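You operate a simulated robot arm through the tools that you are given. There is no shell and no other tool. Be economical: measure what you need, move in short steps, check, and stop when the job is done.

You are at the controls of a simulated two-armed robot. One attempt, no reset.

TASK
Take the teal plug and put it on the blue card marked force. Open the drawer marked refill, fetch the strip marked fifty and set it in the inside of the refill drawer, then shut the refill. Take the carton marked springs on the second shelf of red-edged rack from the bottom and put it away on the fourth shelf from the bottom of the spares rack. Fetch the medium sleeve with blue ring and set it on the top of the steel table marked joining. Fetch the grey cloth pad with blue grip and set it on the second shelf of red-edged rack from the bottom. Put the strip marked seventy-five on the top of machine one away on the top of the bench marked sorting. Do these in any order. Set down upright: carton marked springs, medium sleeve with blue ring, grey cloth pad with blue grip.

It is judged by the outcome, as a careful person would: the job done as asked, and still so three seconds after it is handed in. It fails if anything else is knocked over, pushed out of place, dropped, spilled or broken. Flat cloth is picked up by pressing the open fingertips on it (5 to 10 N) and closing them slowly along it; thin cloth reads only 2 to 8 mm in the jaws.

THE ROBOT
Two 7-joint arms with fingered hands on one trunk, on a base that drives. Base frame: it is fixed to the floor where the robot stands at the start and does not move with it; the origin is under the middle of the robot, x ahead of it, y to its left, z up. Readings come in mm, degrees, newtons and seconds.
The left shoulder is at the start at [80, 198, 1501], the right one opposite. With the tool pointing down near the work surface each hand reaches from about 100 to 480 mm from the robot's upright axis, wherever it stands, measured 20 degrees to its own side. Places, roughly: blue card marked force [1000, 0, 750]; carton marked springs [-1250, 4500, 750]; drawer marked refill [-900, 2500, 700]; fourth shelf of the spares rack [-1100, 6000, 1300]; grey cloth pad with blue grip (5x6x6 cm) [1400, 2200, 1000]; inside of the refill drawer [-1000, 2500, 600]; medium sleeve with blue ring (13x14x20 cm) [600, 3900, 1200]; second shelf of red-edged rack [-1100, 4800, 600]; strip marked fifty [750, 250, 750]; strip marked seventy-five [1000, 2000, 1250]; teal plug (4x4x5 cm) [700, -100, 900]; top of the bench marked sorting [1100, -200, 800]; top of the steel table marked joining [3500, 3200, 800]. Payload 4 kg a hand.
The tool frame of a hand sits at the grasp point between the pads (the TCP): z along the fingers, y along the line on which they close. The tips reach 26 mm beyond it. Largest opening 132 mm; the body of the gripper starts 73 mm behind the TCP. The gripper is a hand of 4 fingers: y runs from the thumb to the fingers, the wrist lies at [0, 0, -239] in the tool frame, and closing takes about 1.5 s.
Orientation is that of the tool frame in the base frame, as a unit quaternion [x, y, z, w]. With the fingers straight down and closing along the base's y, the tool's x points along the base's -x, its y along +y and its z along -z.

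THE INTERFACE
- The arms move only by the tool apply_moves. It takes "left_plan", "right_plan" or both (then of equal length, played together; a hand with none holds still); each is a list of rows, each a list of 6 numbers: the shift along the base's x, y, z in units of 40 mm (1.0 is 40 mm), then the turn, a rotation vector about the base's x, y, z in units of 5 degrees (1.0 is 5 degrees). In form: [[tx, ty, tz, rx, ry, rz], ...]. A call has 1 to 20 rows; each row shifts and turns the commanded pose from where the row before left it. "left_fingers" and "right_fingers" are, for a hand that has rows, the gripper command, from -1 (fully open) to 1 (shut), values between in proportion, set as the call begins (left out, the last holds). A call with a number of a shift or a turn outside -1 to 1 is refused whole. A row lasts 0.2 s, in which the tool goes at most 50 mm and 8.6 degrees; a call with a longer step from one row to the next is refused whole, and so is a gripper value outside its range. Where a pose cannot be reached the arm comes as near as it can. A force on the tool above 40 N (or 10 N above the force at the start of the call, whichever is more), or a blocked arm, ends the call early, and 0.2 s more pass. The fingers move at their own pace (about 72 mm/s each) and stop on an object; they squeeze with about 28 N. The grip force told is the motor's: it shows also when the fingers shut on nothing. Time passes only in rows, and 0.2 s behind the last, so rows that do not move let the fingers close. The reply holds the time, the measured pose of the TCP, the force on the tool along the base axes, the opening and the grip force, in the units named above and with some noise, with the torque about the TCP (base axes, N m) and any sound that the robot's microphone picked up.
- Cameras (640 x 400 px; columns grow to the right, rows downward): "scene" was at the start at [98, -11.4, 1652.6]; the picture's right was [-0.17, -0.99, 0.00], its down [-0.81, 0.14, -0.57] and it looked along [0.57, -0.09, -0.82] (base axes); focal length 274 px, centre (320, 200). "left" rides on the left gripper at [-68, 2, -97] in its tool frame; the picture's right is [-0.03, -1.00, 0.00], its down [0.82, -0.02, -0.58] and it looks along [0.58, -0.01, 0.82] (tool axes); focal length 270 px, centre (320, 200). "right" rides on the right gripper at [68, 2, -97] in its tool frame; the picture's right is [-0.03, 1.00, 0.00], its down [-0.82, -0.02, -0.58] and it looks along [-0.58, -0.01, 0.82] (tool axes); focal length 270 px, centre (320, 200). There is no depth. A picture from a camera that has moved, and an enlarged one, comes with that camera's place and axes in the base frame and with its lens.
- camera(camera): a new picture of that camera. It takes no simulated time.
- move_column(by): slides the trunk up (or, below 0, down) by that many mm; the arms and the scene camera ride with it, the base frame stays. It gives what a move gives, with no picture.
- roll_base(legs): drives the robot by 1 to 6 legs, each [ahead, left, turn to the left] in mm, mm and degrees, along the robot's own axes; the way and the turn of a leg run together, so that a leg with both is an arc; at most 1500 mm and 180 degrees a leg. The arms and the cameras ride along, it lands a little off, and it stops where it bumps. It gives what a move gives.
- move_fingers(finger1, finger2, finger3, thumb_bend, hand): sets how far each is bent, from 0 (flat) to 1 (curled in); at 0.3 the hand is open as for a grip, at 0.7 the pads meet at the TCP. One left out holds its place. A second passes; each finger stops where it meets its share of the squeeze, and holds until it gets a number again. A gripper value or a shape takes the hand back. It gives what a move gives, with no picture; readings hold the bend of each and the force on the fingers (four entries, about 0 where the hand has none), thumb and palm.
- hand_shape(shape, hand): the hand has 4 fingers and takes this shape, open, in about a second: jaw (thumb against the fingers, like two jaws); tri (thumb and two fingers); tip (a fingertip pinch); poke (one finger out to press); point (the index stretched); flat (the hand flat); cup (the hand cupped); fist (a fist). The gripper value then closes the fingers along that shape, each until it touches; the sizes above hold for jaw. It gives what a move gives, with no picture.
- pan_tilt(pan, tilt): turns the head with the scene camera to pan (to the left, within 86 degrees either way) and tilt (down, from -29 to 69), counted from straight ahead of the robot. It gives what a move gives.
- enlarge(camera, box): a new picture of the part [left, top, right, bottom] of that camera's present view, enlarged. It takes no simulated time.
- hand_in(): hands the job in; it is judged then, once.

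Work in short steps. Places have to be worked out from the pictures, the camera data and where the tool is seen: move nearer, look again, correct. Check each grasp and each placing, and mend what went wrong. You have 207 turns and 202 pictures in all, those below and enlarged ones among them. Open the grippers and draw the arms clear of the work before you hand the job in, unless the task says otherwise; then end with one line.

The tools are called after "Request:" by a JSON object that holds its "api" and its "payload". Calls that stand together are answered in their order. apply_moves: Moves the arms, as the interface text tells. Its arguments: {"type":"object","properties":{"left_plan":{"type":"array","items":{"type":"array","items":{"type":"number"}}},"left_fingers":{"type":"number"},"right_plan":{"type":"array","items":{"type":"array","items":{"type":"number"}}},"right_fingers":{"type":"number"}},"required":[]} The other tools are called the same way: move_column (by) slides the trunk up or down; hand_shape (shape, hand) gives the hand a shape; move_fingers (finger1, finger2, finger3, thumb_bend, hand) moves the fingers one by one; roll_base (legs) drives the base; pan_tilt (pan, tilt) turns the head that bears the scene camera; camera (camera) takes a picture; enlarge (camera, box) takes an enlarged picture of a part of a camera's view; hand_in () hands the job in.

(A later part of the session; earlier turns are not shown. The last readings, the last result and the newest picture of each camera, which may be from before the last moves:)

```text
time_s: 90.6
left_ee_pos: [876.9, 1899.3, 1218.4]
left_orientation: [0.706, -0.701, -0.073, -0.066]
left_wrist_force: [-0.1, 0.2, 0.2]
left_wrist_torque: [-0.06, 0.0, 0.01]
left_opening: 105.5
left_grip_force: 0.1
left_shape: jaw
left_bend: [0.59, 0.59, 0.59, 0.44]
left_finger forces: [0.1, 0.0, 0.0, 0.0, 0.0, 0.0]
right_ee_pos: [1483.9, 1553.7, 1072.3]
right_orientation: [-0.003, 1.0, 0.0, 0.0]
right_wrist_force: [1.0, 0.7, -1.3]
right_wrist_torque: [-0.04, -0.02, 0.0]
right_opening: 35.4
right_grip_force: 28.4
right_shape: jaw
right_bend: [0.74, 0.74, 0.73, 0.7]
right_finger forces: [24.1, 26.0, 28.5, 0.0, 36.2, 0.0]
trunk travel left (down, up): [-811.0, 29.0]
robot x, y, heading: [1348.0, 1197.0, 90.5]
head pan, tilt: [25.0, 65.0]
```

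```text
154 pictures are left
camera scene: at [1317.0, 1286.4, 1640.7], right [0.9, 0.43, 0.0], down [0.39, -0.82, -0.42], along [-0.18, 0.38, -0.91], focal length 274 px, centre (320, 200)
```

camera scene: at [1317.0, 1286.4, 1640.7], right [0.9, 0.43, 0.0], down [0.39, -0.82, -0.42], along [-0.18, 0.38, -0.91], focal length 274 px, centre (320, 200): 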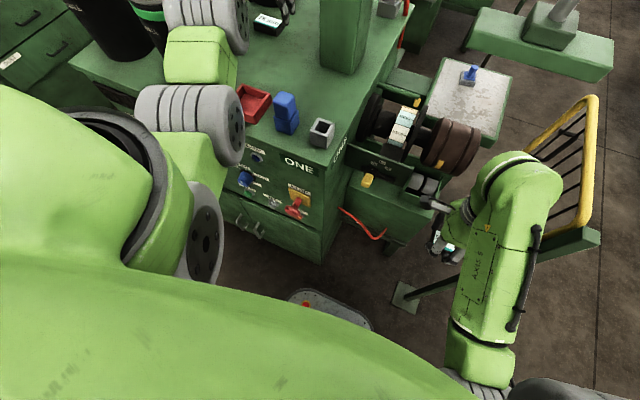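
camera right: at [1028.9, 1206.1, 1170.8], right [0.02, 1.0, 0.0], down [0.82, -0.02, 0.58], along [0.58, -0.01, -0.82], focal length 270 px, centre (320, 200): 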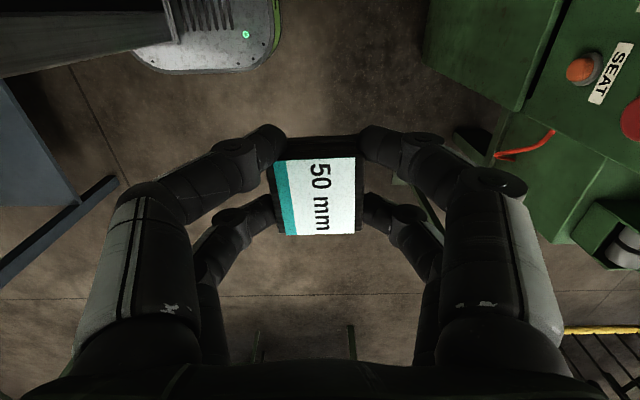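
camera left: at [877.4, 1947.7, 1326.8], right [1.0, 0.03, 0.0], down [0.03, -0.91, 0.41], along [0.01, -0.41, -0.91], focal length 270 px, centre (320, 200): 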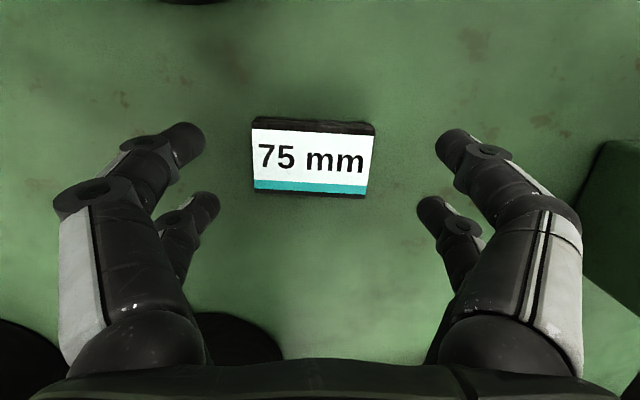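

Pitch ~11°, strip at [872, 1903]. I lower to ~1178 and check force.

Request:
{"api": "apply_moves", "payload": {"left_plan": [[-0.1, 0, -0.35, 0, 0, -0.6], [0, 0, -0.35, 0, 0, 0], [0, 0, -0.2, 0, 0, 0], [0, 0, -0.1, 0, 0, 0], [0, 0, 0, 0, 0, 0]]}}

Request:
{"api": "camera", "payload": {"camera": "left"}}

```text
time_s: 91.8
left_ee_pos: [873.5, 1896.5, 1181.7]
left_orientation: [-0.687, 0.72, 0.072, 0.069]
left_wrist_force: [0.3, -0.3, -0.1]
left_wrist_torque: [0.0, -0.01, -0.02]
left_opening: 105.4
left_grip_force: 0.1
left_shape: jaw
left_bend: [0.59, 0.59, 0.59, 0.44]
left_finger forces: [0.1, 0.0, 0.0, 0.0, 0.0, 0.0]
right_ee_pos: [1483.7, 1550.9, 1074.3]
right_orientation: [-0.004, 1.0, 0.002, -0.001]
right_wrist_force: [-0.3, 0.9, -0.3]
right_wrist_torque: [0.02, 0.02, -0.01]
right_opening: 35.3
right_grip_force: 27.7
right_shape: jaw
right_bend: [0.74, 0.74, 0.73, 0.7]
right_finger forces: [24.1, 26.1, 28.5, 0.1, 36.2, 0.0]
trunk travel left (down, up): [-811.0, 29.0]
robot x, y, heading: [1345.4, 1194.9, 90.7]
head pan, tilt: [25.0, 65.0]
```

```text
153 pictures are left
camera left: at [875.3, 1943.6, 1290.1], right [1.0, -0.02, 0.0], down [-0.02, -0.92, 0.4], along [-0.01, -0.4, -0.92], focal length 270 px, centre (320, 200)
```

left: 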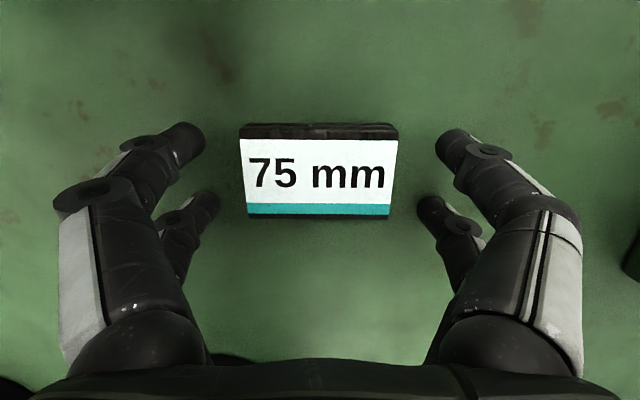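

Aligned with the tips. I lower 4 mm more and close.

Request:
{"api": "apply_moves", "payload": {"left_plan": [[0, 0, -0.1, 0, 0, 0], [0, 0, 0, 0, 0, 0]]}}

Request:
{"api": "apply_moves", "payload": {"left_plan": [[0, 0, 0, 0, 0, 0], [0, 0, 0, 0, 0, 0], [0, 0, 0, 0, 0, 0], [0, 0, 0, 0, 0, 0], [0, 0, 0, 0, 0, 0], [0, 0, 0, 0, 0, 0]], "left_fingers": 1}}

Request:
{"api": "camera", "payload": {"camera": "left"}}

```text
time_s: 92.4
left_ee_pos: [873.6, 1897.6, 1181.1]
left_orientation: [-0.687, 0.72, 0.074, 0.069]
left_wrist_force: [-2.3, 2.6, 10.8]
left_wrist_torque: [-0.17, -0.66, 0.12]
left_opening: 105.0
left_grip_force: 0.1
left_shape: jaw
left_bend: [0.59, 0.59, 0.61, 0.44]
left_finger forces: [0.0, 0.1, 11.2, 0.0, 0.0, 0.0]
right_ee_pos: [1485.4, 1549.7, 1073.9]
right_orientation: [-0.004, 1.0, 0.002, -0.001]
right_wrist_force: [0.4, -0.2, 0.1]
right_wrist_torque: [-0.02, 0.01, 0.01]
right_opening: 35.1
right_grip_force: 28.5
right_shape: jaw
right_bend: [0.74, 0.74, 0.73, 0.7]
right_finger forces: [24.1, 26.1, 28.6, 0.1, 36.2, 0.1]
trunk travel left (down, up): [-811.0, 29.0]
robot x, y, heading: [1347.8, 1198.0, 90.3]
head pan, tilt: [25.0, 65.0]
```

```text
time_s: 93.8
left_ee_pos: [876.8, 1894.9, 1180.6]
left_orientation: [-0.688, 0.719, 0.075, 0.069]
left_wrist_force: [6.8, 2.7, 16.7]
left_wrist_torque: [-0.26, -1.04, 0.28]
left_opening: 68.9
left_grip_force: 28.3
left_shape: jaw
left_bend: [0.74, 0.74, 0.72, 0.7]
left_finger forces: [23.7, 23.5, 34.2, 0.2, 30.6, 0.0]
right_ee_pos: [1487.1, 1549.8, 1073.8]
right_orientation: [-0.004, 1.0, 0.003, -0.003]
right_wrist_force: [-0.1, -0.2, 0.0]
right_wrist_torque: [0.03, -0.01, -0.02]
right_opening: 35.2
right_grip_force: 28.2
right_shape: jaw
right_bend: [0.74, 0.74, 0.73, 0.7]
right_finger forces: [24.1, 26.1, 28.5, 0.0, 36.3, 0.0]
trunk travel left (down, up): [-811.0, 29.0]
robot x, y, heading: [1347.8, 1195.0, 90.5]
head pan, tilt: [25.0, 65.0]
```

```text
152 pictures are left
camera left: at [879.2, 1942.2, 1289.6], right [1.0, -0.02, -0.01], down [-0.02, -0.92, 0.4], along [-0.01, -0.4, -0.92], focal length 270 px, centre (320, 200)
```

left: 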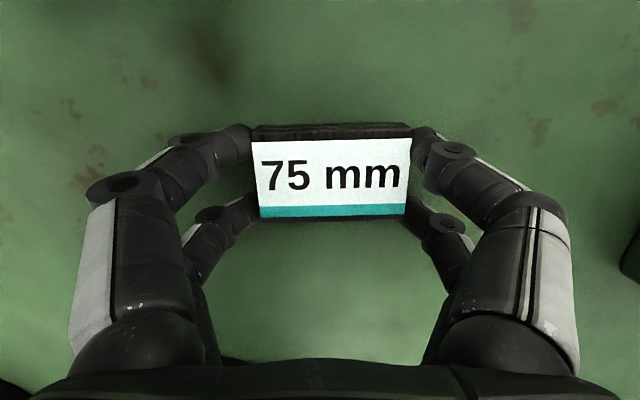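

Good grip on both ends. I lift, move right away from the jars and pull back.

Request:
{"api": "apply_moves", "payload": {"left_plan": [[0, 0, 0.4, 0, 0, 0], [0, -0.1, 0.5, 0, 0, 0], [0, -0.2, 0.5, 0, 0, 0], [0.5, -0.3, 0.2, 0, 0, 0], [0.5, -0.3, 0.2, 0, 0, 0], [0.5, -0.3, 0, 0, 0, 0], [0.5, -0.3, 0, 0, 0, 0]]}}

Request:
{"api": "camera", "payload": {"camera": "left"}}

```text
time_s: 95.4
left_ee_pos: [953.4, 1835.6, 1249.6]
left_orientation: [-0.688, 0.719, 0.073, 0.069]
left_wrist_force: [0.8, 0.3, -0.2]
left_wrist_torque: [0.0, 0.01, 0.02]
left_opening: 68.8
left_grip_force: 28.2
left_shape: jaw
left_bend: [0.73, 0.74, 0.72, 0.7]
left_finger forces: [26.0, 26.3, 23.2, 0.0, 29.3, 0.1]
right_ee_pos: [1485.0, 1551.0, 1074.1]
right_orientation: [-0.004, 1.0, 0.002, -0.001]
right_wrist_force: [0.0, 0.7, -0.3]
right_wrist_torque: [-0.01, 0.03, 0.01]
right_opening: 35.2
right_grip_force: 28.1
right_shape: jaw
right_bend: [0.74, 0.74, 0.73, 0.7]
right_finger forces: [24.1, 26.1, 28.5, 0.0, 36.1, 0.0]
trunk travel left (down, up): [-811.0, 29.0]
robot x, y, heading: [1346.9, 1195.7, 90.3]
head pan, tilt: [25.0, 65.0]
```

```text
151 pictures are left
camera left: at [956.4, 1883.2, 1359.0], right [1.0, -0.02, -0.01], down [-0.02, -0.92, 0.4], along [-0.01, -0.4, -0.92], focal length 270 px, centre (320, 200)
```

left: 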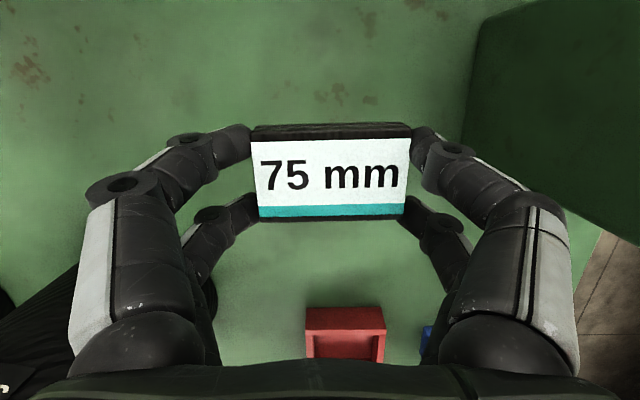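

Held well. I back away from the machine, then retract the left hand toward the robot.

Request:
{"api": "roll_base", "payload": {"legs": [[-350, 0, 0]]}}

Request:
{"api": "apply_moves", "payload": {"left_plan": [[0.6, -0.65, -0.45, -0.28, 0, 0], [0.6, -0.65, -0.45, -0.28, 0, 0], [0.6, -0.65, -0.45, -0.28, 0, 0], [0.6, -0.65, -0.45, -0.28, 0, 0], [0.6, -0.65, -0.45, -0.28, 0, 0], [0.6, -0.65, -0.45, -0.28, 0, 0], [0.6, -0.65, -0.45, -0.28, 0, 0], [0.6, -0.65, -0.45, -0.28, 0, 0]]}}

Request:
{"api": "roll_base", "payload": {"legs": [[0, 0, 180], [0, -240, 0], [200, 0, 0]]}}

Request:
{"api": "pan_tilt", "payload": {"pan": 0, "tilt": 50}}

Request:
{"api": "camera", "payload": {"camera": "scene"}}

Request:
{"api": "camera", "payload": {"camera": "left"}}

```text
time_s: 97.7
left_ee_pos: [955.8, 1491.4, 1248.2]
left_orientation: [-0.687, 0.72, 0.071, 0.068]
left_wrist_force: [0.0, -0.2, -0.6]
left_wrist_torque: [-0.04, 0.01, 0.0]
left_opening: 69.0
left_grip_force: 27.9
left_shape: jaw
left_bend: [0.73, 0.74, 0.72, 0.7]
left_finger forces: [25.9, 26.2, 23.2, 0.0, 29.3, 0.0]
right_ee_pos: [1486.4, 1205.7, 1073.3]
right_orientation: [-0.002, 1.0, 0.001, -0.001]
right_wrist_force: [0.9, 1.2, 0.0]
right_wrist_torque: [-0.01, 0.03, -0.04]
right_opening: 35.3
right_grip_force: 28.1
right_shape: jaw
right_bend: [0.74, 0.74, 0.73, 0.7]
right_finger forces: [24.1, 26.1, 28.5, 0.0, 35.9, 0.0]
trunk travel left (down, up): [-811.0, 29.0]
robot x, y, heading: [1350.2, 849.2, 90.3]
head pan, tilt: [25.0, 65.0]
```

```text
time_s: 99.5
left_ee_pos: [1150.1, 1290.0, 1091.3]
left_orientation: [-0.69, 0.724, 0.003, 0.004]
left_wrist_force: [-1.2, 0.2, -0.5]
left_wrist_torque: [0.0, 0.01, 0.01]
left_opening: 68.6
left_grip_force: 28.5
left_shape: jaw
left_bend: [0.73, 0.74, 0.72, 0.7]
left_finger forces: [26.1, 26.1, 23.2, 0.0, 29.1, 0.0]
left hand out of reach, approached as far as the arm can: row 5, 6, 7
right_ee_pos: [1487.1, 1201.6, 1075.2]
right_orientation: [-0.003, 1.0, 0.003, 0.0]
right_wrist_force: [0.5, 0.0, -0.4]
right_wrist_torque: [0.01, -0.01, -0.01]
right_opening: 35.4
right_grip_force: 28.1
right_shape: jaw
right_bend: [0.74, 0.74, 0.73, 0.7]
right_finger forces: [24.1, 26.1, 28.5, 0.0, 35.7, 0.0]
trunk travel left (down, up): [-811.0, 29.0]
robot x, y, heading: [1350.8, 845.6, 90.2]
head pan, tilt: [25.0, 65.0]
```

```text
time_s: 109.9
left_ee_pos: [1324.8, 204.2, 1091.7]
left_orientation: [0.715, 0.699, -0.004, 0.004]
left_wrist_force: [-1.4, 0.8, 0.4]
left_wrist_torque: [-0.08, 0.04, 0.01]
left_opening: 68.3
left_grip_force: 27.5
left_shape: jaw
left_bend: [0.73, 0.74, 0.72, 0.7]
left_finger forces: [26.5, 25.2, 22.6, 0.0, 29.1, 0.1]
right_ee_pos: [985.4, 284.8, 1076.8]
right_orientation: [1.0, 0.016, 0.001, 0.004]
right_wrist_force: [0.2, -0.4, 0.8]
right_wrist_torque: [-0.04, -0.02, -0.02]
right_opening: 34.7
right_grip_force: 28.2
right_shape: jaw
right_bend: [0.74, 0.74, 0.73, 0.7]
right_finger forces: [23.8, 24.8, 26.7, 0.0, 33.7, 0.1]
trunk travel left (down, up): [-811.0, 29.0]
robot x, y, heading: [1116.9, 640.5, -88.1]
head pan, tilt: [25.0, 65.0]
```

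```text
time_s: 110.8
left_ee_pos: [1325.0, 198.0, 1090.0]
left_orientation: [0.715, 0.7, -0.003, 0.003]
left_wrist_force: [1.0, -0.3, -0.6]
left_wrist_torque: [0.01, -0.02, -0.03]
left_opening: 68.3
left_grip_force: 27.9
left_shape: jaw
left_bend: [0.73, 0.74, 0.72, 0.7]
left_finger forces: [26.4, 25.2, 22.6, 0.1, 29.1, 0.0]
right_ee_pos: [985.7, 277.8, 1073.8]
right_orientation: [1.0, 0.015, 0.002, 0.002]
right_wrist_force: [-0.1, 0.4, -0.2]
right_wrist_torque: [0.0, -0.01, 0.04]
right_opening: 35.0
right_grip_force: 28.1
right_shape: jaw
right_bend: [0.74, 0.74, 0.73, 0.7]
right_finger forces: [23.8, 24.8, 26.7, 0.0, 33.6, 0.0]
trunk travel left (down, up): [-811.0, 29.0]
robot x, y, heading: [1116.6, 638.5, -88.0]
head pan, tilt: [0.0, 50.0]
```

```text
150 pictures are left
camera scene: at [1115.6, 530.6, 1659.0], right [-1.0, -0.03, 0.0], down [-0.02, 0.77, -0.64], along [0.02, -0.64, -0.77], focal length 274 px, centre (320, 200)
```

scene: 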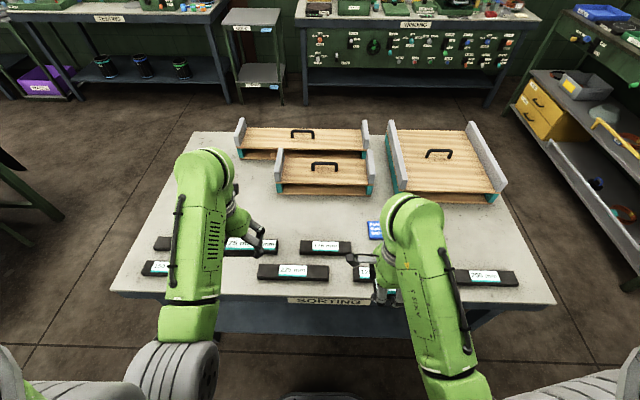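

```text
149 pictures are left
camera left: at [1326.0, 130.2, 1187.6], right [-1.0, 0.0, 0.0], down [0.0, 0.82, 0.57], along [0.0, 0.57, -0.82], focal length 270 px, centre (320, 200)
```

left: 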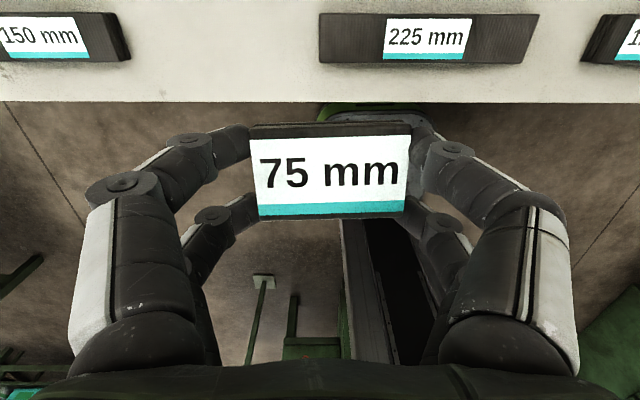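

A free spot is at about [1230, -60] between strips and bins. I drive 130 mm ahead and carry the 75 strip over it.

Request:
{"api": "roll_base", "payload": {"legs": [[130, 0, -2]]}}

Request:
{"api": "apply_moves", "payload": {"left_plan": [[-0.5, -0.65, -0.5, 0, 0, 0], [-0.5, -0.65, -0.5, 0, 0, 0], [-0.5, -0.65, -0.5, 0, 0, 0], [-0.5, -0.65, -0.5, 0, 0, 0], [-0.3, -0.6, -0.5, 0, 0, 0]]}}

Request:
{"api": "camera", "payload": {"camera": "left"}}

Request:
{"api": "camera", "payload": {"camera": "scene"}}

```text
time_s: 112.1
left_ee_pos: [1312.1, 66.6, 1092.6]
left_orientation: [0.727, 0.687, -0.004, 0.004]
left_wrist_force: [0.2, 0.1, 0.2]
left_wrist_torque: [-0.02, -0.02, 0.05]
left_opening: 68.2
left_grip_force: 27.9
left_shape: jaw
left_bend: [0.73, 0.74, 0.72, 0.7]
left_finger forces: [26.4, 25.1, 22.5, 0.0, 29.1, 0.0]
right_ee_pos: [975.9, 159.0, 1074.7]
right_orientation: [1.0, -0.002, 0.001, 0.004]
right_wrist_force: [0.4, -0.3, -1.5]
right_wrist_torque: [0.0, -0.04, -0.01]
right_opening: 35.0
right_grip_force: 27.7
right_shape: jaw
right_bend: [0.74, 0.74, 0.73, 0.7]
right_finger forces: [23.8, 24.9, 26.7, 0.0, 33.7, 0.1]
trunk travel left (down, up): [-811.0, 29.0]
robot x, y, heading: [1117.6, 509.2, -90.1]
head pan, tilt: [0.0, 50.0]
```

```text
time_s: 113.3
left_ee_pos: [1218.5, -67.2, 989.2]
left_orientation: [0.727, 0.686, -0.004, 0.002]
left_wrist_force: [0.4, 0.1, 0.0]
left_wrist_torque: [-0.02, 0.01, 0.01]
left_opening: 68.2
left_grip_force: 28.2
left_shape: jaw
left_bend: [0.73, 0.74, 0.72, 0.7]
left_finger forces: [26.9, 24.4, 22.6, 0.1, 29.0, 0.0]
right_ee_pos: [973.5, 154.6, 1074.3]
right_orientation: [1.0, -0.002, 0.001, 0.001]
right_wrist_force: [-1.2, 0.3, -0.6]
right_wrist_torque: [0.06, 0.03, 0.02]
right_opening: 34.6
right_grip_force: 28.2
right_shape: jaw
right_bend: [0.74, 0.74, 0.73, 0.7]
right_finger forces: [23.8, 24.8, 26.7, 0.0, 33.3, 0.1]
trunk travel left (down, up): [-811.0, 29.0]
robot x, y, heading: [1122.3, 510.0, -89.9]
head pan, tilt: [0.0, 50.0]
```

```text
148 pictures are left
camera left: at [1217.5, -134.1, 1087.4], right [-1.0, 0.03, 0.0], down [0.03, 0.82, 0.57], along [0.02, 0.57, -0.82], focal length 270 px, centre (320, 200)
```

left: 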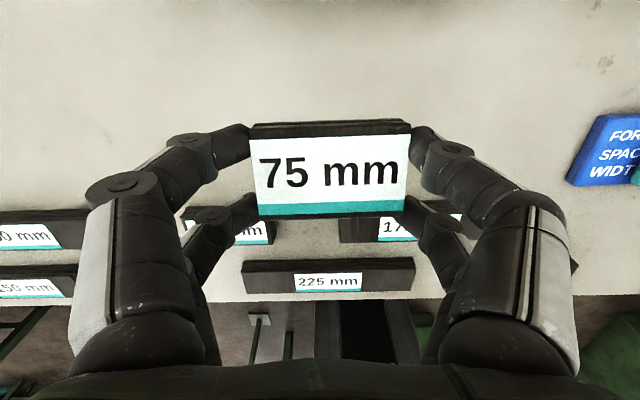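

```text
147 pictures are left
camera scene: at [1112.8, 401.7, 1659.1], right [-1.0, 0.0, 0.0], down [0.0, 0.77, -0.64], along [0.0, -0.64, -0.77], focal length 274 px, centre (320, 200)
```

scene: 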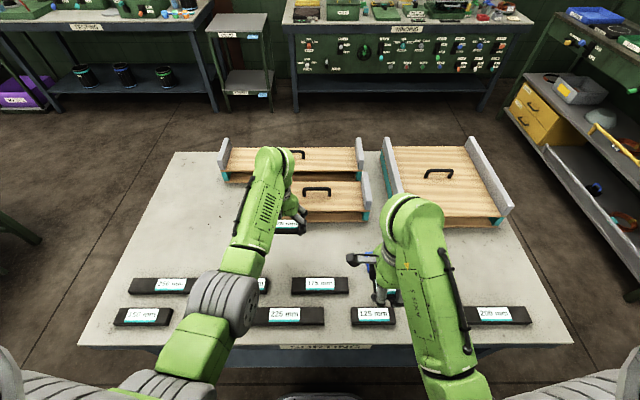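

The spot is free. I restore the 11° forward pitch (so the strip is level) and lower to near the bench.

Request:
{"api": "apply_moves", "payload": {"left_plan": [[0, 0, -0.5, -0.55, 0, 0], [0, 0, -0.5, -0.55, 0, 0], [0, 0, -0.5, -0.55, 0, 0], [0, 0, -0.5, -0.55, 0, 0], [0, 0, -0.5, 0, 0, 0], [0, 0, -0.1, 0, 0, 0], [0, 0, 0, 0, 0, 0]]}}

Request:
{"api": "apply_moves", "payload": {"left_plan": [[0, 0, -0.06, 0, 0, 0], [0, 0, -0.06, 0, 0, 0], [0, 0, 0, 0, 0, 0]]}}

```text
time_s: 114.9
left_ee_pos: [1219.5, -65.2, 886.0]
left_orientation: [0.723, 0.683, -0.069, 0.073]
left_wrist_force: [0.4, -0.3, -1.2]
left_wrist_torque: [0.01, -0.01, -0.01]
left_opening: 68.1
left_grip_force: 28.0
left_shape: jaw
left_bend: [0.73, 0.74, 0.72, 0.7]
left_finger forces: [27.1, 23.9, 22.2, 0.0, 29.0, 0.0]
right_ee_pos: [976.1, 155.7, 1073.9]
right_orientation: [1.0, -0.002, 0.0, 0.002]
right_wrist_force: [-0.1, 0.3, 0.5]
right_wrist_torque: [-0.03, 0.0, 0.0]
right_opening: 35.0
right_grip_force: 27.8
right_shape: jaw
right_bend: [0.74, 0.74, 0.73, 0.7]
right_finger forces: [23.9, 24.9, 26.7, 0.1, 33.2, 0.1]
trunk travel left (down, up): [-811.0, 29.0]
robot x, y, heading: [1114.6, 508.7, -90.1]
head pan, tilt: [0.0, 50.0]
```

```text
time_s: 115.7
left_ee_pos: [1219.0, -65.0, 882.5]
left_orientation: [0.724, 0.683, -0.068, 0.072]
left_wrist_force: [0.2, -0.3, 0.2]
left_wrist_torque: [-0.03, -0.02, 0.01]
left_opening: 68.0
left_grip_force: 28.3
left_shape: jaw
left_bend: [0.73, 0.74, 0.72, 0.7]
left_finger forces: [27.2, 23.9, 22.3, 0.0, 29.0, 0.0]
right_ee_pos: [975.5, 155.6, 1073.7]
right_orientation: [1.0, -0.002, 0.001, 0.002]
right_wrist_force: [0.0, 0.4, -0.7]
right_wrist_torque: [0.01, -0.01, 0.01]
right_opening: 35.1
right_grip_force: 27.6
right_shape: jaw
right_bend: [0.74, 0.74, 0.73, 0.7]
right_finger forces: [23.8, 24.8, 26.6, 0.0, 33.2, 0.0]
trunk travel left (down, up): [-811.0, 29.0]
robot x, y, heading: [1114.7, 508.4, -90.1]
head pan, tilt: [0.0, 50.0]
```

No contact yet; I go on down in small steps.

Request:
{"api": "apply_moves", "payload": {"left_plan": [[0, 0, -0.06, 0, 0, 0], [0, 0, -0.06, 0, 0, 0], [0, 0, -0.06, 0, 0, 0], [0, 0, 0, 0, 0, 0]]}}

```text
time_s: 116.7
left_ee_pos: [1220.5, -65.0, 875.0]
left_orientation: [0.723, 0.683, -0.07, 0.073]
left_wrist_force: [-0.5, 0.4, -0.6]
left_wrist_torque: [0.03, -0.01, -0.02]
left_opening: 68.1
left_grip_force: 28.1
left_shape: jaw
left_bend: [0.73, 0.74, 0.72, 0.7]
left_finger forces: [27.2, 23.9, 22.3, 0.0, 29.0, 0.0]
right_ee_pos: [975.1, 154.4, 1073.7]
right_orientation: [1.0, -0.001, 0.001, 0.001]
right_wrist_force: [-1.0, 0.8, -0.5]
right_wrist_torque: [-0.03, -0.01, 0.01]
right_opening: 35.1
right_grip_force: 27.2
right_shape: jaw
right_bend: [0.74, 0.74, 0.73, 0.7]
right_finger forces: [23.8, 24.9, 26.6, 0.0, 33.1, 0.1]
trunk travel left (down, up): [-811.0, 29.0]
robot x, y, heading: [1119.9, 507.2, -90.0]
head pan, tilt: [0.0, 50.0]
```

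Request:
{"api": "apply_moves", "payload": {"left_plan": [[0, 0, -0.06, 0, 0, 0], [0, 0, -0.06, 0, 0, 0], [0, 0, 0, 0, 0, 0]]}}

```text
time_s: 117.5
left_ee_pos: [1219.4, -66.1, 870.9]
left_orientation: [0.724, 0.683, -0.07, 0.073]
left_wrist_force: [0.0, 0.5, 7.7]
left_wrist_torque: [0.1, 0.34, -0.02]
left_opening: 68.3
left_grip_force: 28.1
left_shape: jaw
left_bend: [0.73, 0.74, 0.72, 0.7]
left_finger forces: [27.2, 23.8, 29.5, 0.1, 29.0, 0.1]
right_ee_pos: [975.5, 156.0, 1075.1]
right_orientation: [1.0, -0.002, 0.0, 0.001]
right_wrist_force: [-0.4, -0.1, -0.5]
right_wrist_torque: [0.06, -0.02, 0.02]
right_opening: 35.0
right_grip_force: 27.8
right_shape: jaw
right_bend: [0.74, 0.74, 0.73, 0.7]
right_finger forces: [23.8, 24.9, 26.8, 0.0, 33.3, 0.1]
trunk travel left (down, up): [-811.0, 29.0]
robot x, y, heading: [1115.3, 511.2, -90.2]
head pan, tilt: [0.0, 50.0]
```

Contact. I open the left hand partway and look.

Request:
{"api": "apply_moves", "payload": {"left_plan": [[0, 0, 0.05, 0, 0, 0], [0, 0, 0, 0, 0, 0], [0, 0, 0, 0, 0, 0], [0, 0, 0, 0, 0, 0], [0, 0, 0, 0, 0, 0]], "left_fingers": -0.5}}

Request:
{"api": "camera", "payload": {"camera": "left"}}

```text
time_s: 118.7
left_ee_pos: [1218.2, -65.4, 872.6]
left_orientation: [0.723, 0.684, -0.068, 0.071]
left_wrist_force: [-0.1, -0.6, -0.6]
left_wrist_torque: [0.02, 0.0, 0.0]
left_opening: 98.8
left_grip_force: 0.0
left_shape: jaw
left_bend: [0.64, 0.64, 0.64, 0.51]
left_finger forces: [0.0, 0.1, 0.1, 0.1, 0.0, 0.0]
right_ee_pos: [975.7, 155.5, 1074.1]
right_orientation: [1.0, -0.002, 0.001, 0.001]
right_wrist_force: [0.8, 0.1, -0.4]
right_wrist_torque: [0.0, 0.01, 0.04]
right_opening: 34.9
right_grip_force: 27.8
right_shape: jaw
right_bend: [0.74, 0.74, 0.73, 0.7]
right_finger forces: [23.8, 24.9, 26.7, 0.0, 33.2, 0.0]
trunk travel left (down, up): [-811.0, 29.0]
robot x, y, heading: [1119.2, 510.4, -90.1]
head pan, tilt: [0.0, 50.0]
```

```text
146 pictures are left
camera left: at [1218.1, -113.0, 980.5], right [-1.0, 0.03, -0.01], down [0.03, 0.91, 0.4], along [0.02, 0.4, -0.91], focal length 270 px, centre (320, 200)
```

left: 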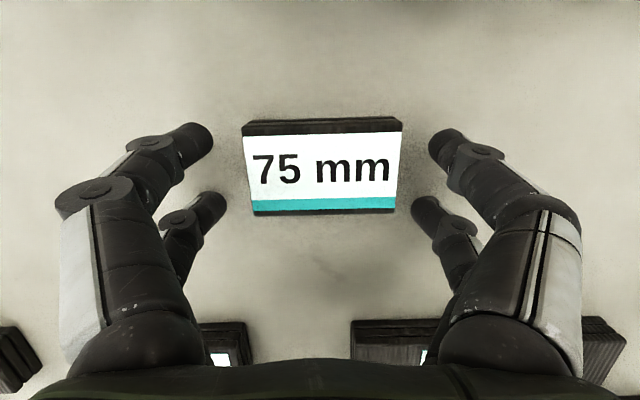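

The 75 strip lies flat on the sorting bench. I raise and retract the left hand, then back off and head for the refill drawer.

Request:
{"api": "apply_moves", "payload": {"left_plan": [[0, 0, 0.6, 0.4, 0, 0], [0, 0, 0.8, 0.6, 0, 0], [0, 0, 0.8, 0.6, 0, 0], [0, 0.5, 0.8, 0.6, 0, 0], [0.2, 0.8, 0.5, 0, 0, 0], [0.2, 0.8, 0.3, 0, 0, 0], [0.2, 0.8, 0.3, 0, 0, 0]], "left_fingers": -1}}

Request:
{"api": "enlarge", "payload": {"camera": "scene", "box": [80, 130, 580, 350]}}

Request:
{"api": "roll_base", "payload": {"legs": [[-340, 0, 0], [0, 0, -90], [1100, 0, 0]]}}

Request:
{"api": "pan_tilt", "payload": {"pan": -40, "tilt": 25}}

Request:
{"api": "camera", "payload": {"camera": "scene"}}

```text
time_s: 120.3
left_ee_pos: [1242.9, 52.9, 1037.0]
left_orientation: [0.726, 0.687, -0.003, 0.004]
left_wrist_force: [0.4, 1.2, 0.8]
left_wrist_torque: [0.03, 0.02, -0.02]
left_opening: 131.9
left_grip_force: 0.1
left_shape: jaw
left_bend: [0.3, 0.3, 0.3, 0.3]
left_finger forces: [0.0, 0.0, 0.0, 0.1, 0.0, 0.0]
right_ee_pos: [975.3, 155.9, 1074.7]
right_orientation: [1.0, -0.001, 0.001, 0.003]
right_wrist_force: [-0.3, 0.0, -0.2]
right_wrist_torque: [-0.05, 0.0, -0.01]
right_opening: 35.0
right_grip_force: 27.9
right_shape: jaw
right_bend: [0.74, 0.74, 0.73, 0.7]
right_finger forces: [23.8, 24.9, 26.7, 0.0, 32.9, 0.0]
trunk travel left (down, up): [-811.0, 29.0]
robot x, y, heading: [1114.2, 510.0, -90.0]
head pan, tilt: [0.0, 50.0]
```

```text
1.28 times, centred on (330, 240) of scene
camera zoom: at [1113.6, 404.5, 1659.3], right [-1.0, 0.0, 0.0], down [0.0, 0.77, -0.64], along [0.0, -0.64, -0.77], focal length 351 px, centre (307, 149)
```

zoom: 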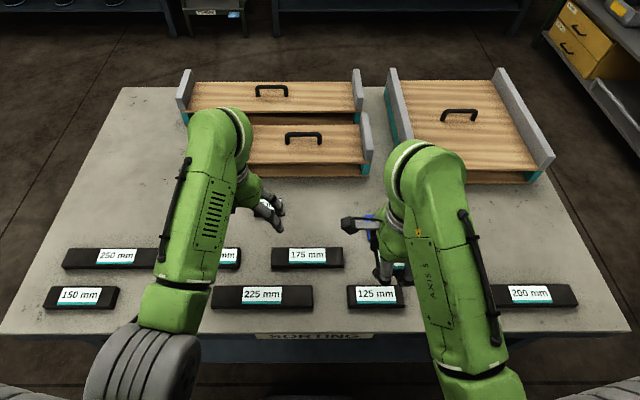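

```text
time_s: 131.5
left_ee_pos: [-439.1, 730.9, 1036.1]
left_orientation: [1.0, -0.03, -0.004, 0.0]
left_wrist_force: [0.7, 0.6, 0.1]
left_wrist_torque: [0.0, 0.0, 0.06]
left_opening: 132.0
left_grip_force: 0.0
left_shape: jaw
left_bend: [0.3, 0.3, 0.3, 0.3]
left_finger forces: [0.0, 0.0, 0.0, 0.0, 0.1, 0.1]
right_ee_pos: [-334.2, 999.7, 1075.0]
right_orientation: [-0.704, 0.711, 0.001, -0.003]
right_wrist_force: [-0.1, 0.5, -0.5]
right_wrist_torque: [0.0, 0.05, -0.04]
right_opening: 34.2
right_grip_force: 28.0
right_shape: jaw
right_bend: [0.75, 0.74, 0.73, 0.7]
right_finger forces: [37.2, 24.5, 27.1, 0.0, 29.7, 0.0]
trunk travel left (down, up): [-811.0, 29.0]
robot x, y, heading: [16.9, 855.5, 179.4]
head pan, tilt: [0.0, 50.0]
```

```text
time_s: 132.6
left_ee_pos: [-440.5, 731.4, 1035.2]
left_orientation: [1.0, -0.031, -0.004, 0.0]
left_wrist_force: [-0.4, 0.2, 0.1]
left_wrist_torque: [0.0, -0.04, 0.0]
left_opening: 131.8
left_grip_force: 0.0
left_shape: jaw
left_bend: [0.3, 0.3, 0.3, 0.3]
left_finger forces: [0.0, 0.0, 0.0, 0.0, 0.0, 0.0]
right_ee_pos: [-335.7, 999.1, 1073.7]
right_orientation: [-0.704, 0.71, 0.001, -0.002]
right_wrist_force: [-0.1, 0.9, -0.1]
right_wrist_torque: [-0.01, -0.01, 0.0]
right_opening: 34.2
right_grip_force: 28.2
right_shape: jaw
right_bend: [0.75, 0.74, 0.73, 0.7]
right_finger forces: [37.2, 24.5, 27.0, 0.0, 29.7, 0.1]
trunk travel left (down, up): [-811.0, 29.0]
robot x, y, heading: [17.3, 856.0, 179.2]
head pan, tilt: [-40.0, 25.0]
```

```text
144 pictures are left
camera scene: at [-85.9, 915.8, 1696.6], right [0.65, 0.76, 0.0], down [0.32, -0.27, -0.91], along [-0.69, 0.59, -0.42], focal length 274 px, centre (320, 200)
```

scene: 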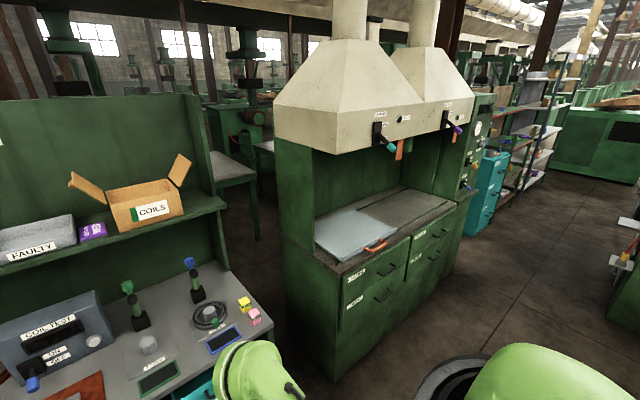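

The drawers cabinet is ahead on the right. I enlarge to find "refill".

Request:
{"api": "enlarge", "payload": {"camera": "scene", "box": [300, 180, 480, 300]}}

```text
3.33 times, centred on (390, 240) of scene
camera zoom: at [-85.9, 915.8, 1696.6], right [0.65, 0.76, 0.0], down [0.32, -0.27, -0.91], along [-0.69, 0.59, -0.42], focal length 914 px, centre (87, 67)
```

zoom: 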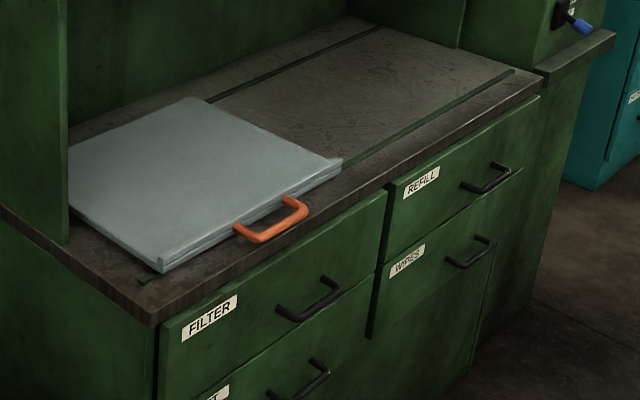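

Refill is the top right drawer, handle around [-736, 2497, 750]. I strafe along the aisle 1200 mm, then look again.

Request:
{"api": "roll_base", "payload": {"legs": [[0, -1200, 0.8]]}}

Request:
{"api": "pan_tilt", "payload": {"pan": -60, "tilt": 30}}

Request:
{"api": "camera", "payload": {"camera": "scene"}}

Request:
{"api": "pan_tilt", "payload": {"pan": -10, "tilt": 45}}

Request:
{"api": "camera", "payload": {"camera": "scene"}}

```text
time_s: 138.7
left_ee_pos: [-437.7, 1921.0, 1035.3]
left_orientation: [1.0, -0.023, -0.004, 0.0]
left_wrist_force: [1.3, 0.3, 0.5]
left_wrist_torque: [0.0, 0.01, 0.03]
left_opening: 132.2
left_grip_force: 0.0
left_shape: jaw
left_bend: [0.3, 0.3, 0.3, 0.3]
left_finger forces: [0.1, 0.0, 0.0, 0.0, 0.0, 0.1]
right_ee_pos: [-335.3, 2190.0, 1074.5]
right_orientation: [0.709, -0.705, -0.001, 0.001]
right_wrist_force: [-0.4, 0.5, 0.2]
right_wrist_torque: [0.0, 0.02, 0.01]
right_opening: 34.2
right_grip_force: 27.7
right_shape: jaw
right_bend: [0.75, 0.74, 0.73, 0.7]
right_finger forces: [37.1, 24.5, 27.1, 0.0, 29.7, 0.1]
trunk travel left (down, up): [-811.0, 29.0]
robot x, y, heading: [19.5, 2049.6, -179.7]
head pan, tilt: [-40.0, 25.0]
```

```text
time_s: 139.5
left_ee_pos: [-436.9, 1922.3, 1035.3]
left_orientation: [1.0, -0.023, -0.004, 0.001]
left_wrist_force: [-0.5, -0.2, -0.7]
left_wrist_torque: [0.02, -0.02, 0.0]
left_opening: 131.8
left_grip_force: 0.0
left_shape: jaw
left_bend: [0.3, 0.3, 0.3, 0.3]
left_finger forces: [0.0, 0.0, 0.1, 0.0, 0.0, 0.0]
right_ee_pos: [-335.2, 2190.9, 1074.3]
right_orientation: [0.709, -0.705, 0.0, 0.002]
right_wrist_force: [-0.1, -0.8, 0.1]
right_wrist_torque: [0.05, 0.0, 0.02]
right_opening: 34.1
right_grip_force: 27.6
right_shape: jaw
right_bend: [0.75, 0.74, 0.73, 0.7]
right_finger forces: [37.1, 24.5, 27.2, 0.0, 29.7, 0.0]
trunk travel left (down, up): [-811.0, 29.0]
robot x, y, heading: [18.4, 2051.4, -179.7]
head pan, tilt: [-60.0, 30.0]
```

```text
142 pictures are left
camera scene: at [-58.9, 2130.7, 1688.7], right [0.86, 0.5, 0.0], down [0.25, -0.43, -0.87], along [-0.44, 0.75, -0.5], focal length 274 px, centre (320, 200)
```

scene: 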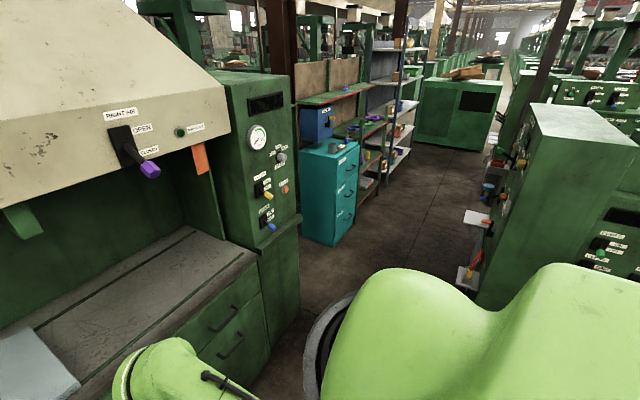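

```text
time_s: 140.7
left_ee_pos: [-437.2, 1922.4, 1036.5]
left_orientation: [1.0, -0.024, -0.004, -0.001]
left_wrist_force: [-0.6, -0.6, 0.3]
left_wrist_torque: [0.01, 0.0, 0.0]
left_opening: 131.8
left_grip_force: 0.0
left_shape: jaw
left_bend: [0.3, 0.3, 0.3, 0.3]
left_finger forces: [0.0, 0.0, 0.0, 0.0, 0.0, 0.1]
right_ee_pos: [-335.5, 2190.1, 1072.9]
right_orientation: [0.709, -0.705, 0.0, 0.002]
right_wrist_force: [0.1, 0.0, -0.4]
right_wrist_torque: [0.04, -0.01, -0.02]
right_opening: 33.9
right_grip_force: 28.3
right_shape: jaw
right_bend: [0.75, 0.74, 0.73, 0.7]
right_finger forces: [37.1, 24.5, 27.1, 0.1, 29.7, 0.0]
trunk travel left (down, up): [-811.0, 29.0]
robot x, y, heading: [19.2, 2051.3, -179.8]
head pan, tilt: [-10.0, 45.0]
```

```text
141 pictures are left
camera scene: at [-93.3, 2066.1, 1666.1], right [0.17, 0.99, 0.0], down [0.7, -0.12, -0.71], along [-0.7, 0.12, -0.71], focal length 274 px, centre (320, 200)
```

scene: 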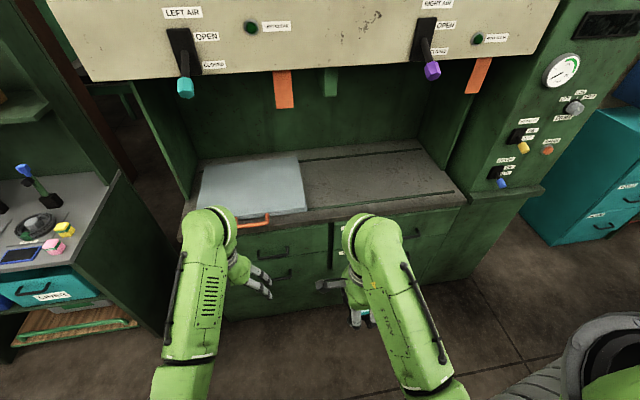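

Triangulated: refill handle at about [-785, 2612, 681]. I strafe 690 mm, drive 130 ahead, and lower the trunk 420 mm.

Request:
{"api": "roll_base", "payload": {"legs": [[0, -690, 0], [130, 0, 0]]}}

Request:
{"api": "move_column", "payload": {"by": -420}}

Request:
{"api": "pan_tilt", "payload": {"pan": 10, "tilt": 40}}

Request:
{"api": "camera", "payload": {"camera": "scene"}}

```text
time_s: 145.4
left_ee_pos: [-566.3, 2612.3, 1037.5]
left_orientation: [1.0, -0.025, -0.006, 0.002]
left_wrist_force: [0.9, 0.2, -0.2]
left_wrist_torque: [0.04, 0.0, 0.01]
left_opening: 132.1
left_grip_force: 0.1
left_shape: jaw
left_bend: [0.3, 0.3, 0.3, 0.3]
left_finger forces: [0.0, 0.1, 0.1, 0.0, 0.0, 0.0]
right_ee_pos: [-464.1, 2882.4, 1075.1]
right_orientation: [0.708, -0.706, -0.002, 0.003]
right_wrist_force: [0.5, -0.2, -0.2]
right_wrist_torque: [0.01, 0.01, 0.02]
right_opening: 34.3
right_grip_force: 27.7
right_shape: jaw
right_bend: [0.75, 0.74, 0.73, 0.7]
right_finger forces: [37.0, 24.6, 27.1, 0.1, 29.7, 0.0]
trunk travel left (down, up): [-811.0, 29.0]
robot x, y, heading: [-110.5, 2740.0, -179.8]
head pan, tilt: [-10.0, 45.0]
```

```text
refused: -420 is not a number from -400 to 400
```

```text
time_s: 146.2
left_ee_pos: [-570.3, 2613.2, 1035.9]
left_orientation: [1.0, -0.025, -0.004, -0.001]
left_wrist_force: [0.0, 0.5, -0.3]
left_wrist_torque: [0.0, -0.03, 0.01]
left_opening: 132.0
left_grip_force: 0.1
left_shape: jaw
left_bend: [0.3, 0.3, 0.3, 0.3]
left_finger forces: [0.0, 0.0, 0.1, 0.0, 0.0, 0.0]
right_ee_pos: [-469.2, 2882.1, 1073.0]
right_orientation: [0.708, -0.706, 0.0, 0.001]
right_wrist_force: [-0.2, 0.1, 0.4]
right_wrist_torque: [0.0, -0.06, -0.02]
right_opening: 34.2
right_grip_force: 27.3
right_shape: jaw
right_bend: [0.75, 0.74, 0.73, 0.7]
right_finger forces: [37.1, 24.5, 27.1, 0.0, 29.7, 0.1]
trunk travel left (down, up): [-811.0, 29.0]
robot x, y, heading: [-112.8, 2742.1, -179.8]
head pan, tilt: [10.0, 40.0]
```

```text
140 pictures are left
camera scene: at [-231.2, 2728.0, 1673.2], right [-0.18, 0.98, 0.0], down [0.63, 0.11, -0.77], along [-0.75, -0.13, -0.64], focal length 274 px, centre (320, 200)
```

scene: 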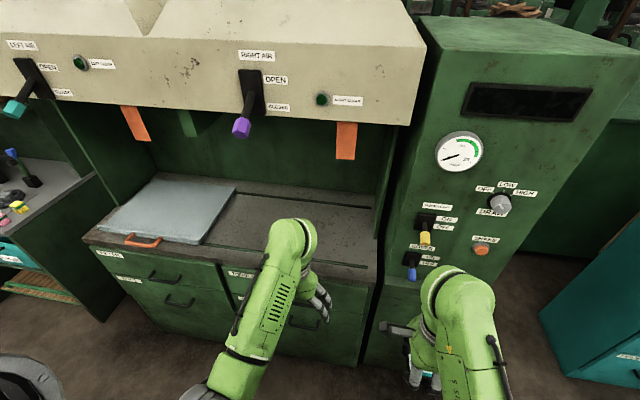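

I lower the trunk by 400 and pitch the left hand forward while reaching slightly ahead.

Request:
{"api": "move_column", "payload": {"by": -400}}

Request:
{"api": "apply_moves", "payload": {"left_plan": [[0, 0, 0.1, 0, 1, 0], [0, 0, 0.1, 0, 1, 0], [0, 0, 0.1, 0, 1, 0], [0, 0, 0.1, 0, 1, 0], [0, 0, 0.1, 0, 1, 0], [0, 0, 0.1, 0, 1, 0], [0, 0, 0, 0, 1, 0], [0, 0, 0, 0, 1, 0], [0, 0, 0, 0, 1, 0], [0, 0, 0, 0, 1, 0], [0, 0, 0, 0, 1, 0], [0, 0, 0, 0, 1, 0], [0, 0, 0, 0, 1, 0], [0, 0, 0, 0, 1, 0], [0, 0, 0, 0, 1, 0], [0, 0, 0, 0, 1, 0], [0, 0, 0, 0, 1, 0], [0, 0, 0, 0, 1, 0]]}}

Request:
{"api": "camera", "payload": {"camera": "left"}}

```text
time_s: 150.0
left_ee_pos: [-570.5, 2614.1, 637.2]
left_orientation: [1.0, -0.026, -0.004, 0.0]
left_wrist_force: [0.0, -0.6, -0.1]
left_wrist_torque: [0.0, 0.0, 0.0]
left_opening: 132.1
left_grip_force: 0.1
left_shape: jaw
left_bend: [0.3, 0.3, 0.3, 0.3]
left_finger forces: [0.0, 0.0, 0.0, 0.0, 0.0, 0.0]
right_ee_pos: [-467.8, 2881.9, 673.4]
right_orientation: [0.708, -0.707, -0.001, 0.002]
right_wrist_force: [-0.2, -0.5, 0.1]
right_wrist_torque: [0.03, -0.05, 0.02]
right_opening: 34.0
right_grip_force: 27.7
right_shape: jaw
right_bend: [0.75, 0.74, 0.73, 0.7]
right_finger forces: [36.7, 24.6, 27.1, 0.0, 29.5, 0.0]
trunk travel left (down, up): [-411.0, 429.0]
robot x, y, heading: [-112.0, 2740.1, -180.0]
head pan, tilt: [10.0, 40.0]
```

```text
time_s: 153.8
left_ee_pos: [-569.1, 2613.3, 659.2]
left_orientation: [-0.704, 0.018, 0.71, -0.018]
left_wrist_force: [0.4, -0.8, 0.6]
left_wrist_torque: [-0.01, 0.0, -0.01]
left_opening: 131.8
left_grip_force: 0.0
left_shape: jaw
left_bend: [0.3, 0.3, 0.3, 0.3]
left_finger forces: [0.0, 0.1, 0.1, 0.0, 0.1, 0.1]
right_ee_pos: [-467.4, 2882.5, 673.3]
right_orientation: [0.708, -0.707, -0.001, 0.002]
right_wrist_force: [0.6, -0.4, 0.1]
right_wrist_torque: [-0.02, 0.01, -0.01]
right_opening: 34.3
right_grip_force: 28.0
right_shape: jaw
right_bend: [0.75, 0.74, 0.73, 0.7]
right_finger forces: [36.0, 24.6, 27.1, 0.0, 29.2, 0.0]
trunk travel left (down, up): [-411.0, 429.0]
robot x, y, heading: [-110.8, 2742.0, -179.9]
head pan, tilt: [10.0, 40.0]
```

```text
139 pictures are left
camera left: at [-471.5, 2614.6, 727.3], right [0.0, 1.0, -0.03], down [0.57, -0.02, -0.82], along [-0.82, -0.01, -0.57], focal length 270 px, centre (320, 200)
```

left: 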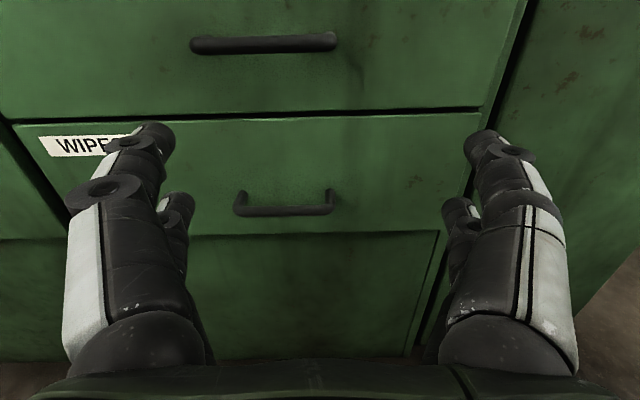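

Refill's handle shows at about y=2557, z≈702. I roll the hand 90° so it closes vertically, shifting to line up.

Request:
{"api": "apply_moves", "payload": {"left_plan": [[0, -0.079, 0.06, 1, 0, 0], [0, -0.079, 0.06, 1, 0, 0], [0, -0.079, 0.06, 1, 0, 0], [0, -0.079, 0.06, 1, 0, 0], [0, -0.079, 0.06, 1, 0, 0], [0, -0.079, 0.06, 1, 0, 0], [0, -0.079, 0.06, 1, 0, 0], [0, -0.079, 0.06, 1, 0, 0], [0, -0.079, 0.06, 1, 0, 0], [0, -0.079, 0.06, 1, 0, 0], [0, -0.079, 0.06, 1, 0, 0], [0, -0.079, 0.06, 1, 0, 0], [0, -0.079, 0.06, 1, 0, 0], [0, -0.079, 0.06, 1, 0, 0], [0, -0.079, 0.06, 1, 0, 0], [0, -0.079, 0.06, 1, 0, 0], [0, -0.079, 0.06, 1, 0, 0], [0, -0.079, 0.06, 1, 0, 0]]}}

Request:
{"api": "camera", "payload": {"camera": "left"}}

```text
time_s: 157.6
left_ee_pos: [-570.1, 2556.2, 703.7]
left_orientation: [-0.51, -0.49, 0.514, 0.486]
left_wrist_force: [0.1, 0.0, 0.5]
left_wrist_torque: [-0.02, 0.04, -0.02]
left_opening: 131.8
left_grip_force: 0.0
left_shape: jaw
left_bend: [0.3, 0.3, 0.3, 0.3]
left_finger forces: [0.0, 0.0, 0.1, 0.1, 0.0, 0.1]
right_ee_pos: [-467.9, 2882.3, 675.0]
right_orientation: [0.708, -0.707, -0.001, 0.002]
right_wrist_force: [0.7, -0.4, -0.1]
right_wrist_torque: [0.01, -0.02, 0.02]
right_opening: 33.9
right_grip_force: 28.4
right_shape: jaw
right_bend: [0.75, 0.74, 0.73, 0.7]
right_finger forces: [35.8, 24.5, 27.1, 0.1, 29.1, 0.1]
trunk travel left (down, up): [-411.0, 429.0]
robot x, y, heading: [-111.5, 2740.2, -180.2]
head pan, tilt: [10.0, 40.0]
```

```text
138 pictures are left
camera left: at [-471.4, 2487.5, 704.9], right [0.0, 0.02, 1.0], down [0.57, 0.82, -0.02], along [-0.82, 0.57, -0.01], focal length 270 px, centre (320, 200)
```

left: 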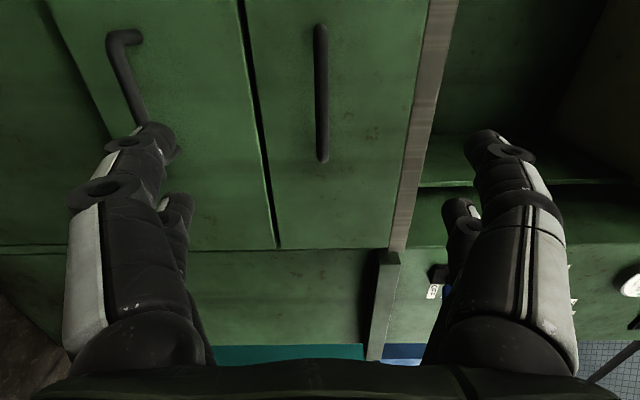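

Triangulated: bar at x≈-770, y≈2559, z≈705. I go forward 175 mm with the hand open.

Request:
{"api": "apply_moves", "payload": {"left_plan": [[-0.75, 0, 0, 0, 0, 0], [-0.75, 0, 0, 0, 0, 0], [-0.75, 0, 0, 0, 0, 0], [-0.75, 0, 0, 0, 0, 0], [-0.75, 0, 0, 0, 0, 0], [-0.62, 0.05, 0, 0, 0, 0]]}}

Request:
{"api": "camera", "payload": {"camera": "left"}}

```text
time_s: 159.0
left_ee_pos: [-746.0, 2558.1, 703.2]
left_orientation: [-0.511, -0.49, 0.514, 0.485]
left_wrist_force: [0.6, 0.8, -0.2]
left_wrist_torque: [0.03, -0.01, 0.0]
left_opening: 132.1
left_grip_force: 0.1
left_shape: jaw
left_bend: [0.3, 0.3, 0.3, 0.3]
left_finger forces: [0.1, 0.0, 0.0, 0.1, 0.0, 0.1]
right_ee_pos: [-467.1, 2882.0, 674.4]
right_orientation: [0.708, -0.706, 0.0, 0.002]
right_wrist_force: [0.2, -0.4, 1.0]
right_wrist_torque: [0.02, 0.01, 0.0]
right_opening: 34.1
right_grip_force: 27.7
right_shape: jaw
right_bend: [0.75, 0.74, 0.73, 0.7]
right_finger forces: [35.6, 24.5, 27.1, 0.0, 29.0, 0.1]
trunk travel left (down, up): [-411.0, 429.0]
robot x, y, heading: [-110.8, 2742.3, -180.0]
head pan, tilt: [10.0, 40.0]
```

```text
137 pictures are left
camera left: at [-647.1, 2489.1, 704.6], right [0.0, 0.02, 1.0], down [0.57, 0.82, -0.02], along [-0.82, 0.57, -0.02], focal length 270 px, centre (320, 200)
```

left: 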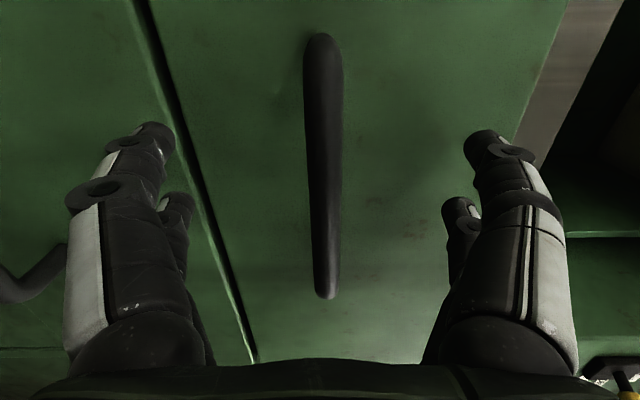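

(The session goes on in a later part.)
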